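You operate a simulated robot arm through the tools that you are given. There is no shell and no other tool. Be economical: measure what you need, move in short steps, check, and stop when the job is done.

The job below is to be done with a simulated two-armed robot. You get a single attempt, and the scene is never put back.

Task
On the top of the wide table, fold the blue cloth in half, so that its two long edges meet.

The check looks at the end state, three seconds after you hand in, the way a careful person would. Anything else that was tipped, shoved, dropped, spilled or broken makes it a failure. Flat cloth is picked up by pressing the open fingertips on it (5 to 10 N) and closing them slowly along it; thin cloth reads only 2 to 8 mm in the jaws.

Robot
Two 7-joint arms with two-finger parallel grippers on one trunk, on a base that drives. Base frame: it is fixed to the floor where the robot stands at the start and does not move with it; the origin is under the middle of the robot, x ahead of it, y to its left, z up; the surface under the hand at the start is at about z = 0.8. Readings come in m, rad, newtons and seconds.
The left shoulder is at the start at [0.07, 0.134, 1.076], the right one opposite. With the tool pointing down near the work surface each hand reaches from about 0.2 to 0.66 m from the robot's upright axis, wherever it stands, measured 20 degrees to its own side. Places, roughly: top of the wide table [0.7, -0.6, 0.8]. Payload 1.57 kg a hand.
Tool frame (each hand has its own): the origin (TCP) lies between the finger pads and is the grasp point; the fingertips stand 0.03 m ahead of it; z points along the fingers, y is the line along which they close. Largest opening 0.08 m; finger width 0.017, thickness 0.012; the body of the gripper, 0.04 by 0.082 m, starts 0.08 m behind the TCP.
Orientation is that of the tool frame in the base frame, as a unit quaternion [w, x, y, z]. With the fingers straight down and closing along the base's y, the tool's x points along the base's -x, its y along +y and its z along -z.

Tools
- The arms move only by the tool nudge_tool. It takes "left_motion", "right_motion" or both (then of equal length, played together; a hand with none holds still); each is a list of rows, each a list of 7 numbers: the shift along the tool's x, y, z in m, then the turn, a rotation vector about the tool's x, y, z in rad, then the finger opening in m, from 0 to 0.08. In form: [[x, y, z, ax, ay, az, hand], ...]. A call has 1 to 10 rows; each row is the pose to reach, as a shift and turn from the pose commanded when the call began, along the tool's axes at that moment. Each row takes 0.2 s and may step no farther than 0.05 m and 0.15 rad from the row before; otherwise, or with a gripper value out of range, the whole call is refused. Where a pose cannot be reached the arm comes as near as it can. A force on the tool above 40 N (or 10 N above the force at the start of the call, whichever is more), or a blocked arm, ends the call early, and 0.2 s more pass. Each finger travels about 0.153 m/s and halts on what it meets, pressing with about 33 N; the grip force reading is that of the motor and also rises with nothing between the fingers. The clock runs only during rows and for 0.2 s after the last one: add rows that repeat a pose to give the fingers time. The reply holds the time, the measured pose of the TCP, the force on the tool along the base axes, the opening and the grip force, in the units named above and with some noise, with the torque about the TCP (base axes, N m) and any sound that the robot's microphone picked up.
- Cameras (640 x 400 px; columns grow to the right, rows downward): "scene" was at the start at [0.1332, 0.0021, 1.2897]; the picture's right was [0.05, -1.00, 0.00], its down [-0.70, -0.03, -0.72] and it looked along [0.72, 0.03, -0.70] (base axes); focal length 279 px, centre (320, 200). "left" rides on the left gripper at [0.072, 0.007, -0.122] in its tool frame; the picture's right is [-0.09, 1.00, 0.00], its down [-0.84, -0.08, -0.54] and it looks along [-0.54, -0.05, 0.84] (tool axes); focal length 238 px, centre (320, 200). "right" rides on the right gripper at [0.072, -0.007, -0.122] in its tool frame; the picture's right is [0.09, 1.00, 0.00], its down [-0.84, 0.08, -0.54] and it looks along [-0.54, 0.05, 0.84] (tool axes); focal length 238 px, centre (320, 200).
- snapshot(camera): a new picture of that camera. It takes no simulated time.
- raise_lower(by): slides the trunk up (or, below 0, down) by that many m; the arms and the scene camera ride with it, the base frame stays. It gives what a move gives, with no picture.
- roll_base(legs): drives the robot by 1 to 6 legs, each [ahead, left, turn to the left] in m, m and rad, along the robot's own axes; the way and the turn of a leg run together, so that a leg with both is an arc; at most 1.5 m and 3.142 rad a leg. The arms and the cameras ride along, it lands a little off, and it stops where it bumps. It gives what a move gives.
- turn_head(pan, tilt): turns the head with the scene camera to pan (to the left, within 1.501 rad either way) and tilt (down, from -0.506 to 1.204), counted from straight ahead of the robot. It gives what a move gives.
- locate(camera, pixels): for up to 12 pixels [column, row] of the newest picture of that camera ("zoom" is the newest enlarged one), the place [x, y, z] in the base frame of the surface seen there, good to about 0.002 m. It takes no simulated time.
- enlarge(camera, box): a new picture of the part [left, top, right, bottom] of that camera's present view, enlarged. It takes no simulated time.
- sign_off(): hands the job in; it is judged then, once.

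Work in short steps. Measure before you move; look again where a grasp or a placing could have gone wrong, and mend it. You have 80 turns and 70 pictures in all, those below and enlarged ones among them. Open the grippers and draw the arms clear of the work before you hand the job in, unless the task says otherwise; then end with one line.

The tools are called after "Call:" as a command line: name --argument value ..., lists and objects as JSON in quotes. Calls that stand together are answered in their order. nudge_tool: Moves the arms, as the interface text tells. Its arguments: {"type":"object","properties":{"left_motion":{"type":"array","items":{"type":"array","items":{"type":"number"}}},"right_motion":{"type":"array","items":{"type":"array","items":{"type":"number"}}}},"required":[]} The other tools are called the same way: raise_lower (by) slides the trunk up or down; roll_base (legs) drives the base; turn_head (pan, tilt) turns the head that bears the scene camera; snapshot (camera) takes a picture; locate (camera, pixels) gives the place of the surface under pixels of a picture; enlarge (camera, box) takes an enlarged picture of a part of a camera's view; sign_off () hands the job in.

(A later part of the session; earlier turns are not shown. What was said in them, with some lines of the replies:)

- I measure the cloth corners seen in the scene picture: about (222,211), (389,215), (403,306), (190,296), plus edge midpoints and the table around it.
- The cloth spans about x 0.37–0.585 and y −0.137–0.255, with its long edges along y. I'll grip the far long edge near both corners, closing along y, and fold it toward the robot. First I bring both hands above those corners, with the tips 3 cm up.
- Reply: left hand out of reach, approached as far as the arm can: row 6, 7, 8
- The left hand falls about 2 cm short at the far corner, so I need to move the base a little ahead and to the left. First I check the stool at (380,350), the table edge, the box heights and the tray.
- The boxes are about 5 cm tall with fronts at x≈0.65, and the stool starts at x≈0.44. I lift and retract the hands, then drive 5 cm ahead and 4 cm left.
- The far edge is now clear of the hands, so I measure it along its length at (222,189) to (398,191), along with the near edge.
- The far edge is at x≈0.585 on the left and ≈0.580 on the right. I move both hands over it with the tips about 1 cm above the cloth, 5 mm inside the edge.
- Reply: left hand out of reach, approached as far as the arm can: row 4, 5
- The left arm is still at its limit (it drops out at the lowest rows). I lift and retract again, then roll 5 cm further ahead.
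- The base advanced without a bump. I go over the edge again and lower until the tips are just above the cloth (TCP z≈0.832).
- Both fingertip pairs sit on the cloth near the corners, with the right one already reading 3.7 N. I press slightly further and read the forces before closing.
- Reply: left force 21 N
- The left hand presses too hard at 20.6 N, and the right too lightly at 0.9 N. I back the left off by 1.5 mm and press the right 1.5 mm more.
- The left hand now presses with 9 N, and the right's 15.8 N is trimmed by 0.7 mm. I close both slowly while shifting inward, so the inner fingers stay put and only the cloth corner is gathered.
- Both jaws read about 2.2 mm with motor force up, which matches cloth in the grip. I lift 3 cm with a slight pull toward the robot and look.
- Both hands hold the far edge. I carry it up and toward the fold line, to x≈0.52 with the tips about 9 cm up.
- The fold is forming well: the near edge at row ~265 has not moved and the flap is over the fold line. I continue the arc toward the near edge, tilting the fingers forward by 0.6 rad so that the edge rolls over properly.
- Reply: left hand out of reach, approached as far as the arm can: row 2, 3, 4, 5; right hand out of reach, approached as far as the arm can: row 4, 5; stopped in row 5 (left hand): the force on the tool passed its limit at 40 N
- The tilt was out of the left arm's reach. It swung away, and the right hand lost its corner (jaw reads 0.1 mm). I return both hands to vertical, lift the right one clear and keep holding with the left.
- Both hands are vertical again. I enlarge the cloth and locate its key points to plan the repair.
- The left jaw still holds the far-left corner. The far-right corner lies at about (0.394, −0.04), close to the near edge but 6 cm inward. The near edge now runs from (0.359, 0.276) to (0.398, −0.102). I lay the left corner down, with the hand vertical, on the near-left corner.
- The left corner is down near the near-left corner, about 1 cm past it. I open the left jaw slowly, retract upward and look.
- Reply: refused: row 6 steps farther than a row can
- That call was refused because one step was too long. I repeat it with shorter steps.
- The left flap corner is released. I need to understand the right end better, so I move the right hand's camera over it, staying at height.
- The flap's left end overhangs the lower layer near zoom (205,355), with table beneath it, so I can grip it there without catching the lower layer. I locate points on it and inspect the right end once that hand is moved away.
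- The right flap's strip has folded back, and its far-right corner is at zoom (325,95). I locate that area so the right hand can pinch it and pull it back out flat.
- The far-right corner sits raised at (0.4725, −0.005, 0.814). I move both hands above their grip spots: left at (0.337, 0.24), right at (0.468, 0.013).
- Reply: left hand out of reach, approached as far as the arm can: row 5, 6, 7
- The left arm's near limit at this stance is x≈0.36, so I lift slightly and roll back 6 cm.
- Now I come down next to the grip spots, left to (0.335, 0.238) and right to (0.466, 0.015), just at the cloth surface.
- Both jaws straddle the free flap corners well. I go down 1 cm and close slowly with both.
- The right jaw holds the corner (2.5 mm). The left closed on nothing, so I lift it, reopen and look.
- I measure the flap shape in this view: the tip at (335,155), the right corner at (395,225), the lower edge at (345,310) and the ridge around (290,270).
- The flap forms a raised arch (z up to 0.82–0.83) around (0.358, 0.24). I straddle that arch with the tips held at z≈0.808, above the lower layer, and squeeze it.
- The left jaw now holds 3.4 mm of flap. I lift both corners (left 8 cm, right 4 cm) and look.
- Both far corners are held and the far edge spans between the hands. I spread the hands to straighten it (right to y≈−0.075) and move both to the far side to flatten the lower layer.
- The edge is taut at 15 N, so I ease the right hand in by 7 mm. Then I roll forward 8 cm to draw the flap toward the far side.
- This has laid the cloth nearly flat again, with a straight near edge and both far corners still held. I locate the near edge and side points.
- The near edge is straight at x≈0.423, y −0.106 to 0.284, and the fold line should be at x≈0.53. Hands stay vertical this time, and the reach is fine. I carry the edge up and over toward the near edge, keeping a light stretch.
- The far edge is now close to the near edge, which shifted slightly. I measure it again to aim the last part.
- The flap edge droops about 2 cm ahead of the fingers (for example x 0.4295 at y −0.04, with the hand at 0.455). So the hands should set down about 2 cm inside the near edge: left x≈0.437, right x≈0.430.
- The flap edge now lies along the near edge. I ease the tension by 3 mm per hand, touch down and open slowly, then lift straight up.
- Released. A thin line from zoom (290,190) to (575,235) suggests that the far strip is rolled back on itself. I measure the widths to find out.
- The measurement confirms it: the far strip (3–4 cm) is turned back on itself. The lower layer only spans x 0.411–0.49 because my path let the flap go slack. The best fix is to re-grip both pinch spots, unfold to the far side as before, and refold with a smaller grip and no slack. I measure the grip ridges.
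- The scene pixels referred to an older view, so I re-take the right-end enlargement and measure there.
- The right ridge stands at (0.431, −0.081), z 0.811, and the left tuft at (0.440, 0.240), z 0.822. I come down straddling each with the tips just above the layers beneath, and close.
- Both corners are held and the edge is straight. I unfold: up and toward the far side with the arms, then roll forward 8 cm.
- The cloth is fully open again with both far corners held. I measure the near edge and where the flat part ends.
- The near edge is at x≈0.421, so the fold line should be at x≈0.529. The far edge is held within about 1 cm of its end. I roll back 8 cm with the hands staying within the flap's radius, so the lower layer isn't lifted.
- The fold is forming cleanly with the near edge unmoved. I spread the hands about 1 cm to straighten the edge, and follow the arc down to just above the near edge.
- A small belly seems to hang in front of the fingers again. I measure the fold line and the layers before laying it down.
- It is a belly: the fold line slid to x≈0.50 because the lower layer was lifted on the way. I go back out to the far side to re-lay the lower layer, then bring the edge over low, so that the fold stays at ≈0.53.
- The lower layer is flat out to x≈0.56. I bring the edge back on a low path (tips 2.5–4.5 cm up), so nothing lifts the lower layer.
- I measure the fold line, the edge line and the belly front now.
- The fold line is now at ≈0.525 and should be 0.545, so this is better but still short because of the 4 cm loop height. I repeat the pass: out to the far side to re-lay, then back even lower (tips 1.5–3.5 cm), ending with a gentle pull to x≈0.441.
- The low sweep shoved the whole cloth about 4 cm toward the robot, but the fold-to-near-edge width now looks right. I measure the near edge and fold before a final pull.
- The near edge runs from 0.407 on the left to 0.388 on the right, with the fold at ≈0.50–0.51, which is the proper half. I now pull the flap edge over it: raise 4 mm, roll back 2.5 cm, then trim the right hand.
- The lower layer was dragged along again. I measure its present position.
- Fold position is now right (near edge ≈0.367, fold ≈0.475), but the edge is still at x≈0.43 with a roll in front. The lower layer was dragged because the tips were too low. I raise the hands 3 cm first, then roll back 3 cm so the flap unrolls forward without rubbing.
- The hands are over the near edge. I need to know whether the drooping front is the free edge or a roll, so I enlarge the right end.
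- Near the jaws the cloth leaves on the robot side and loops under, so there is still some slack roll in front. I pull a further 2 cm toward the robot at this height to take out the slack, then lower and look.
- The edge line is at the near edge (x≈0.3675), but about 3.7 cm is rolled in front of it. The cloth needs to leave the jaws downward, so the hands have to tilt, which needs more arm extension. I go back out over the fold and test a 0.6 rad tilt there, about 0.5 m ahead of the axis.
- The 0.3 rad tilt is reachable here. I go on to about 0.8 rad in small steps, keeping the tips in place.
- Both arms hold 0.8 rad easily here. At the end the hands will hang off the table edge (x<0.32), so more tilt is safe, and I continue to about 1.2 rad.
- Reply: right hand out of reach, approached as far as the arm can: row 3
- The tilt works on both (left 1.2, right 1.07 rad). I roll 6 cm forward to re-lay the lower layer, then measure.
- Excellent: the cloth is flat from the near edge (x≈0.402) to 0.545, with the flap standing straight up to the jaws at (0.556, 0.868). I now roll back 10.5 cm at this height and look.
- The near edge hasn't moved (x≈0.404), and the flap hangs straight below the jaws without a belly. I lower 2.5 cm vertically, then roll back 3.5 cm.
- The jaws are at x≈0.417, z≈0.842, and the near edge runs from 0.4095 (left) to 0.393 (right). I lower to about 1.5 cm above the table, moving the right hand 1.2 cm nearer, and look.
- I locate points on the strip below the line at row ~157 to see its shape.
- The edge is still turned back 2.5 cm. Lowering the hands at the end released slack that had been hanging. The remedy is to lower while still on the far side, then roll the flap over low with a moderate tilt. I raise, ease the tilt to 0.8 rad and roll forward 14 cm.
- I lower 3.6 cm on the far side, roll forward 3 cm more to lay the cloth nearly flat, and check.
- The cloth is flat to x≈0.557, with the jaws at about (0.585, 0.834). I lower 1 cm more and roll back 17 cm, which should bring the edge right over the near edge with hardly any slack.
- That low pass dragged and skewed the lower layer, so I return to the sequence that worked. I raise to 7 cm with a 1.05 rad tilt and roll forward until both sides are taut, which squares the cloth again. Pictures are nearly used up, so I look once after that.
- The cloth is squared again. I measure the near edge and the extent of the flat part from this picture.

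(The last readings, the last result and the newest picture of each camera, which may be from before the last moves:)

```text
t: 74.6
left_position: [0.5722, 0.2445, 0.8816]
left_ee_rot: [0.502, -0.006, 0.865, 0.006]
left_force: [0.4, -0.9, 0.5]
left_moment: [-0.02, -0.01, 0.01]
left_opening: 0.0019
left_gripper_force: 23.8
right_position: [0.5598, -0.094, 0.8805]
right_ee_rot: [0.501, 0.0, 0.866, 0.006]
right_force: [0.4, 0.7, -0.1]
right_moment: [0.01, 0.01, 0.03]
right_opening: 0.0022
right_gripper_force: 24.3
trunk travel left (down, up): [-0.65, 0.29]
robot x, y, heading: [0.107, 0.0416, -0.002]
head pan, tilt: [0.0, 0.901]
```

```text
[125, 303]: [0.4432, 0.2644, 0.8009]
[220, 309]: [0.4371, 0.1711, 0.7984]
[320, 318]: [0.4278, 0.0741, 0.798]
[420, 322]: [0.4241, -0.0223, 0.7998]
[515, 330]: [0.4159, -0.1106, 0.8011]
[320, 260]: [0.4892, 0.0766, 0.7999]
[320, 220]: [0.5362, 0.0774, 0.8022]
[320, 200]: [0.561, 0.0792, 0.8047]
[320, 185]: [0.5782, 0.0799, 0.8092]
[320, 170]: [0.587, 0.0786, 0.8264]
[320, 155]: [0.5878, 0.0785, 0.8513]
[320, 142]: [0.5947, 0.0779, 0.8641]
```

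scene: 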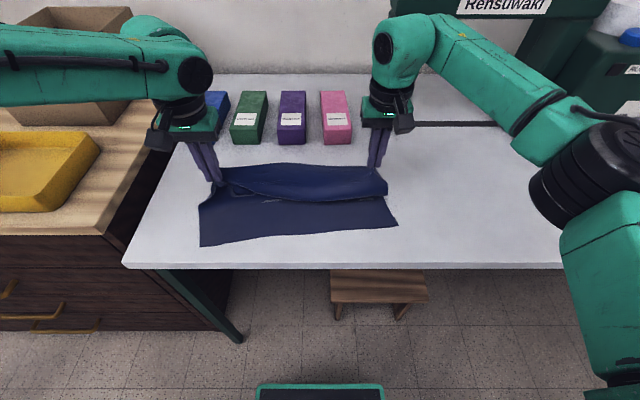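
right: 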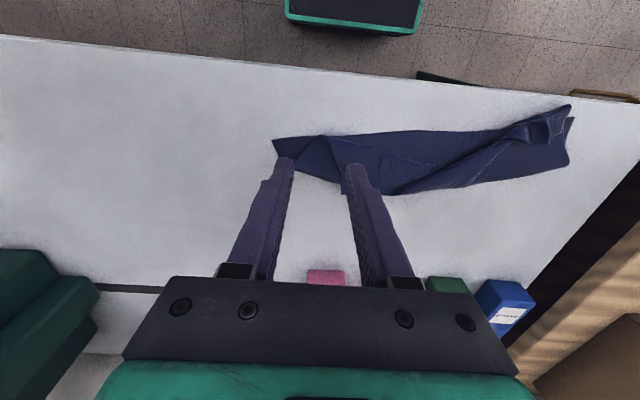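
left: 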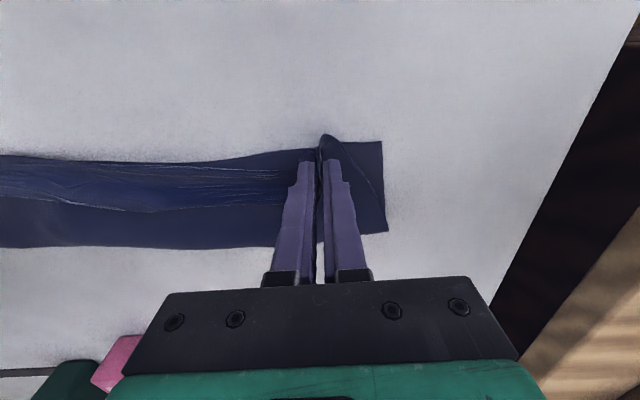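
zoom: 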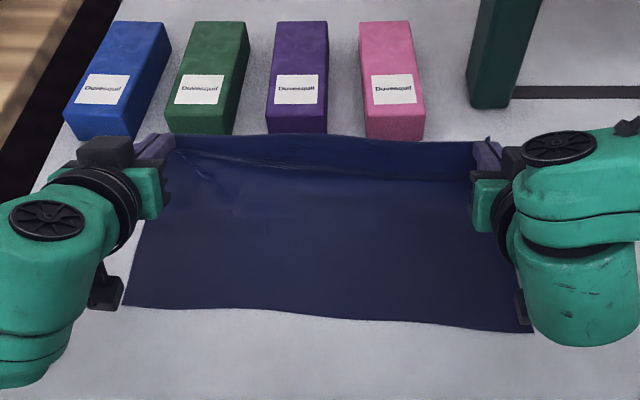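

The near edge runs from 0.441 (left) to 0.417 (right), flat to x≈0.57. I roll back 10.5 cm at nearly this height, lower 2 cm, then roll back another 6 cm.

Call:
nudge_tool --left_motion '[[0.0069, 0, 0.004, 0, 0, 0, 0]]' --right_motion '[[0.0069, 0, 0.004, 0, 0, 0, 0]]'

Call:
roll_base --legs '[[-0.105, 0, 0]]'

Call:
nudge_tool --left_motion '[[0.0087, 0, 0.005, 0, 0, 0, 0], [0.0156, 0, 0.009, 0, 0, 0, 0]]' --right_motion '[[0.0117, 0, -0.0002, 0, 0, 0, 0], [0.0216, 0, -0.0014, 0, 0, 0, 0]]'

Call:
roll_base --legs '[[-0.062, 0, 0]]'

```text
t: 75.0
left_position: [0.5702, 0.2455, 0.8741]
left_ee_rot: [0.502, -0.006, 0.865, 0.005]
left_force: [0.5, -1.3, 0.0]
left_moment: [-0.02, 0.0, -0.03]
left_opening: 0.002
left_gripper_force: 23.3
right_position: [0.5598, -0.0932, 0.8726]
right_ee_rot: [0.501, 0.0, 0.866, 0.007]
right_force: [0.4, 1.1, 0.8]
right_moment: [-0.01, 0.01, 0.07]
right_opening: 0.0019
right_gripper_force: 23.5
trunk travel left (down, up): [-0.65, 0.29]
robot x, y, heading: [0.1067, 0.0409, -0.001]
head pan, tilt: [0.0, 0.901]
```

```text
t: 76.2
left_position: [0.4668, 0.2459, 0.8746]
left_ee_rot: [0.502, -0.006, 0.865, 0.006]
left_force: [0.0, -1.1, 0.2]
left_moment: [-0.02, -0.01, -0.04]
left_opening: 0.0021
left_gripper_force: 23.9
right_position: [0.4549, -0.0942, 0.8725]
right_ee_rot: [0.499, -0.001, 0.866, 0.008]
right_force: [-0.4, 1.8, -0.6]
right_moment: [0.0, 0.01, 0.01]
right_opening: 0.002
right_gripper_force: 23.5
trunk travel left (down, up): [-0.65, 0.29]
robot x, y, heading: [-0.0018, 0.0411, -0.002]
head pan, tilt: [0.0, 0.901]
```

```text
t: 76.8
left_position: [0.4666, 0.2468, 0.8567]
left_ee_rot: [0.502, -0.006, 0.865, 0.006]
left_force: [0.5, -1.4, 0.9]
left_moment: [-0.01, 0.03, -0.06]
left_opening: 0.002
left_gripper_force: 23.4
right_position: [0.4437, -0.0942, 0.8553]
right_ee_rot: [0.501, 0.0, 0.866, 0.007]
right_force: [0.4, 2.0, -0.6]
right_moment: [0.03, 0.03, 0.05]
right_opening: 0.0022
right_gripper_force: 24.2
trunk travel left (down, up): [-0.65, 0.29]
robot x, y, heading: [0.0004, 0.0393, 0.001]
head pan, tilt: [0.0, 0.901]
```

```text
t: 77.8
left_position: [0.4047, 0.2475, 0.8564]
left_ee_rot: [0.501, -0.006, 0.865, 0.006]
left_force: [0.0, -2.8, 0.6]
left_moment: [-0.04, -0.01, -0.09]
left_opening: 0.0019
left_gripper_force: 23.5
right_position: [0.383, -0.093, 0.8551]
right_ee_rot: [0.5, -0.001, 0.866, 0.007]
right_force: [0.1, 2.2, 0.3]
right_moment: [-0.01, 0.0, 0.06]
right_opening: 0.0022
right_gripper_force: 23.6
trunk travel left (down, up): [-0.65, 0.29]
robot x, y, heading: [-0.0602, 0.0384, -0.002]
head pan, tilt: [0.0, 0.901]
```

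The jaws are now over the near edge, at tip x≈0.431 left and 0.409 right, 4 cm up. I lower 2.4 cm and use the last picture to place the edge exactly before letting go.

Call:
nudge_tool --left_motion '[[0.0104, 0, 0.006, 0, 0, 0, 0], [0.0208, 0, 0.012, 0, 0, 0, 0], [0.0208, 0, 0.012, 0, 0, 0, 0]]' --right_motion '[[0.0104, 0, 0.006, 0, 0, 0, 0], [0.0208, 0, 0.012, 0, 0, 0, 0], [0.0208, 0, 0.012, 0, 0, 0, 0]]'

Call:
enlarge --camera "scene" --box '[180, 140, 420, 290]'

```text
t: 78.6
left_position: [0.4058, 0.2479, 0.8327]
left_ee_rot: [0.503, -0.007, 0.864, 0.007]
left_force: [0.7, -1.0, 0.9]
left_moment: [0.0, -0.03, -0.03]
left_opening: 0.0019
left_gripper_force: 23.4
right_position: [0.3833, -0.0934, 0.8307]
right_ee_rot: [0.5, 0.0, 0.866, 0.008]
right_force: [0.0, 2.5, 1.4]
right_moment: [0.0, -0.01, 0.07]
right_opening: 0.0022
right_gripper_force: 24.3
trunk travel left (down, up): [-0.65, 0.29]
robot x, y, heading: [-0.0596, 0.0412, 0.003]
head pan, tilt: [0.0, 0.901]
```

```text
2.67 times, centred on (300, 215) of scene
```

zoom: 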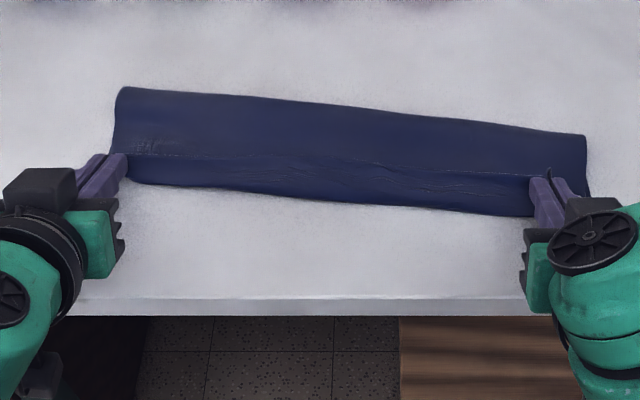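

Call:
locate --camera "zoom" --pixels '[[330, 105], [330, 112], [330, 120], [330, 135], [330, 150], [330, 158], [330, 164], [330, 172], [330, 182], [330, 192], [330, 198], [330, 204]]'

Call:
locate --camera "zoom" --pixels '[[170, 100], [170, 150], [170, 158], [170, 170], [170, 182], [170, 188], [480, 135], [480, 165], [480, 174], [480, 185], [480, 205], [480, 213]]'

```text
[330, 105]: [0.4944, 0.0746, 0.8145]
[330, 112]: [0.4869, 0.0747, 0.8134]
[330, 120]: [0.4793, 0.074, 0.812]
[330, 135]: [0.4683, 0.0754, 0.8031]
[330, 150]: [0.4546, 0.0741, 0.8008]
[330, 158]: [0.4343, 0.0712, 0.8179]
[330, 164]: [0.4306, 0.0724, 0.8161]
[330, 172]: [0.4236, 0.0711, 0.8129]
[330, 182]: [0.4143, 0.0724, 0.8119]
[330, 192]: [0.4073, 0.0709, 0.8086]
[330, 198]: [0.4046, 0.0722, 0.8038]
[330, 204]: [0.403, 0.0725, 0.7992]
```

```text
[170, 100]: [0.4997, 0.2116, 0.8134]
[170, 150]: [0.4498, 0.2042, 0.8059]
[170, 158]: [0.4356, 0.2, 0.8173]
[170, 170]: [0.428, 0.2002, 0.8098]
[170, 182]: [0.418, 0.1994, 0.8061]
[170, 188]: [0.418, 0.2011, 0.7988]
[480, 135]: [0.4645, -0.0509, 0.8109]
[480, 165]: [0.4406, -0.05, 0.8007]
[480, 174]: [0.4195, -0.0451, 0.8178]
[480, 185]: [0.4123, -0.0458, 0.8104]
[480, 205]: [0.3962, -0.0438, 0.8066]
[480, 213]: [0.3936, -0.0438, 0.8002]
```

The measurements show the flap's far edge at x 0.436, 0.434 and 0.420 (left, mid, right). The near edge beneath was last measured at 0.438, 0.429 and 0.421, so the two long edges coincide within several millimetres, with a small turned hem of about 3 cm in front. Pulling further would part the edges, so I touch down, open slowly and lift straight up.

Call:
nudge_tool --left_motion '[[0.0035, 0, 0.002, 0, 0, 0, 0.0], [0.0035, 0, 0.002, 0, 0, 0, 0.01], [0.0035, 0, 0.002, 0, 0, 0, 0.02], [0.0035, 0, 0.002, 0, 0, 0, 0.03], [0.0035, 0, 0.002, 0, 0, 0, 0.03], [-0.0135, 0, -0.008, 0, 0, 0, 0.03], [-0.0305, 0, -0.018, 0, 0, 0, 0.03], [-0.052, 0, -0.03, 0, 0, 0, 0.03], [-0.0735, 0, -0.042, 0, 0, 0, 0.03], [-0.087, 0, -0.05, 0, 0, 0, 0.03]]' --right_motion '[[0.0035, 0.001, 0.002, 0, 0, 0, 0.0], [0.0035, 0.001, 0.002, 0, 0, 0, 0.01], [0.0035, 0.001, 0.002, 0, 0, 0, 0.02], [0.0035, 0.001, 0.002, 0, 0, 0, 0.03], [0.0035, 0.001, 0.002, 0, 0, 0, 0.03], [-0.0135, 0, -0.008, 0, 0, 0, 0.03], [-0.0305, 0, -0.018, 0, 0, 0, 0.03], [-0.052, 0, -0.03, 0, 0, 0, 0.03], [-0.0735, 0, -0.042, 0, 0, 0, 0.03], [-0.087, 0, -0.05, 0, 0, 0, 0.03]]'

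Call:
enlarge --camera "scene" --box '[180, 140, 420, 290]'

```text
t: 80.8
left_position: [0.4051, 0.2465, 0.8988]
left_ee_rot: [0.501, -0.007, 0.865, 0.006]
left_force: [0.4, 0.3, -0.1]
left_moment: [0.01, 0.01, 0.01]
left_opening: 0.03
left_gripper_force: 0.0
left hand out of reach, approached as far as the arm can: row 9, 10
right_position: [0.3832, -0.095, 0.9317]
right_ee_rot: [0.5, -0.001, 0.866, 0.007]
right_force: [0.0, -0.2, 0.3]
right_moment: [0.01, 0.0, 0.0]
right_opening: 0.0299
right_gripper_force: 0.1
trunk travel left (down, up): [-0.65, 0.29]
robot x, y, heading: [-0.0604, 0.0425, -0.004]
head pan, tilt: [0.0, 0.901]
```

```text
refused: no pictures are left
```

Both hands are open and up, and no pictures remain. I raise the trunk to take the arms clear of the cloth.

Call:
raise_lower --by 0.1

```text
t: 82.1
left_position: [0.4058, 0.2462, 0.9995]
left_ee_rot: [0.501, -0.006, 0.865, 0.006]
left_force: [-0.6, -0.7, -0.4]
left_moment: [0.0, 0.0, 0.0]
left_opening: 0.0301
left_gripper_force: 0.0
right_position: [0.3842, -0.0952, 1.0316]
right_ee_rot: [0.5, 0.0, 0.866, 0.006]
right_force: [-0.2, 0.3, -0.3]
right_moment: [-0.03, 0.01, -0.03]
right_opening: 0.0301
right_gripper_force: 0.0
trunk travel left (down, up): [-0.75, 0.19]
robot x, y, heading: [-0.0606, 0.0406, 0.001]
head pan, tilt: [0.0, 0.901]
```

The arms are clear and the grippers are open, so I hand the job in.

Call:
sign_off

```text
The job is handed in.
```

I folded the blue cloth in half, but the fold isn't clean: just before release, about 3 cm of the far edge was turned back on itself along the front. The two long edges should meet to within about a centimetre. That relies on the near edge not having moved since I last measured it, because the flap hid it. I had no pictures left after opening the grippers, so I haven't seen the final state.
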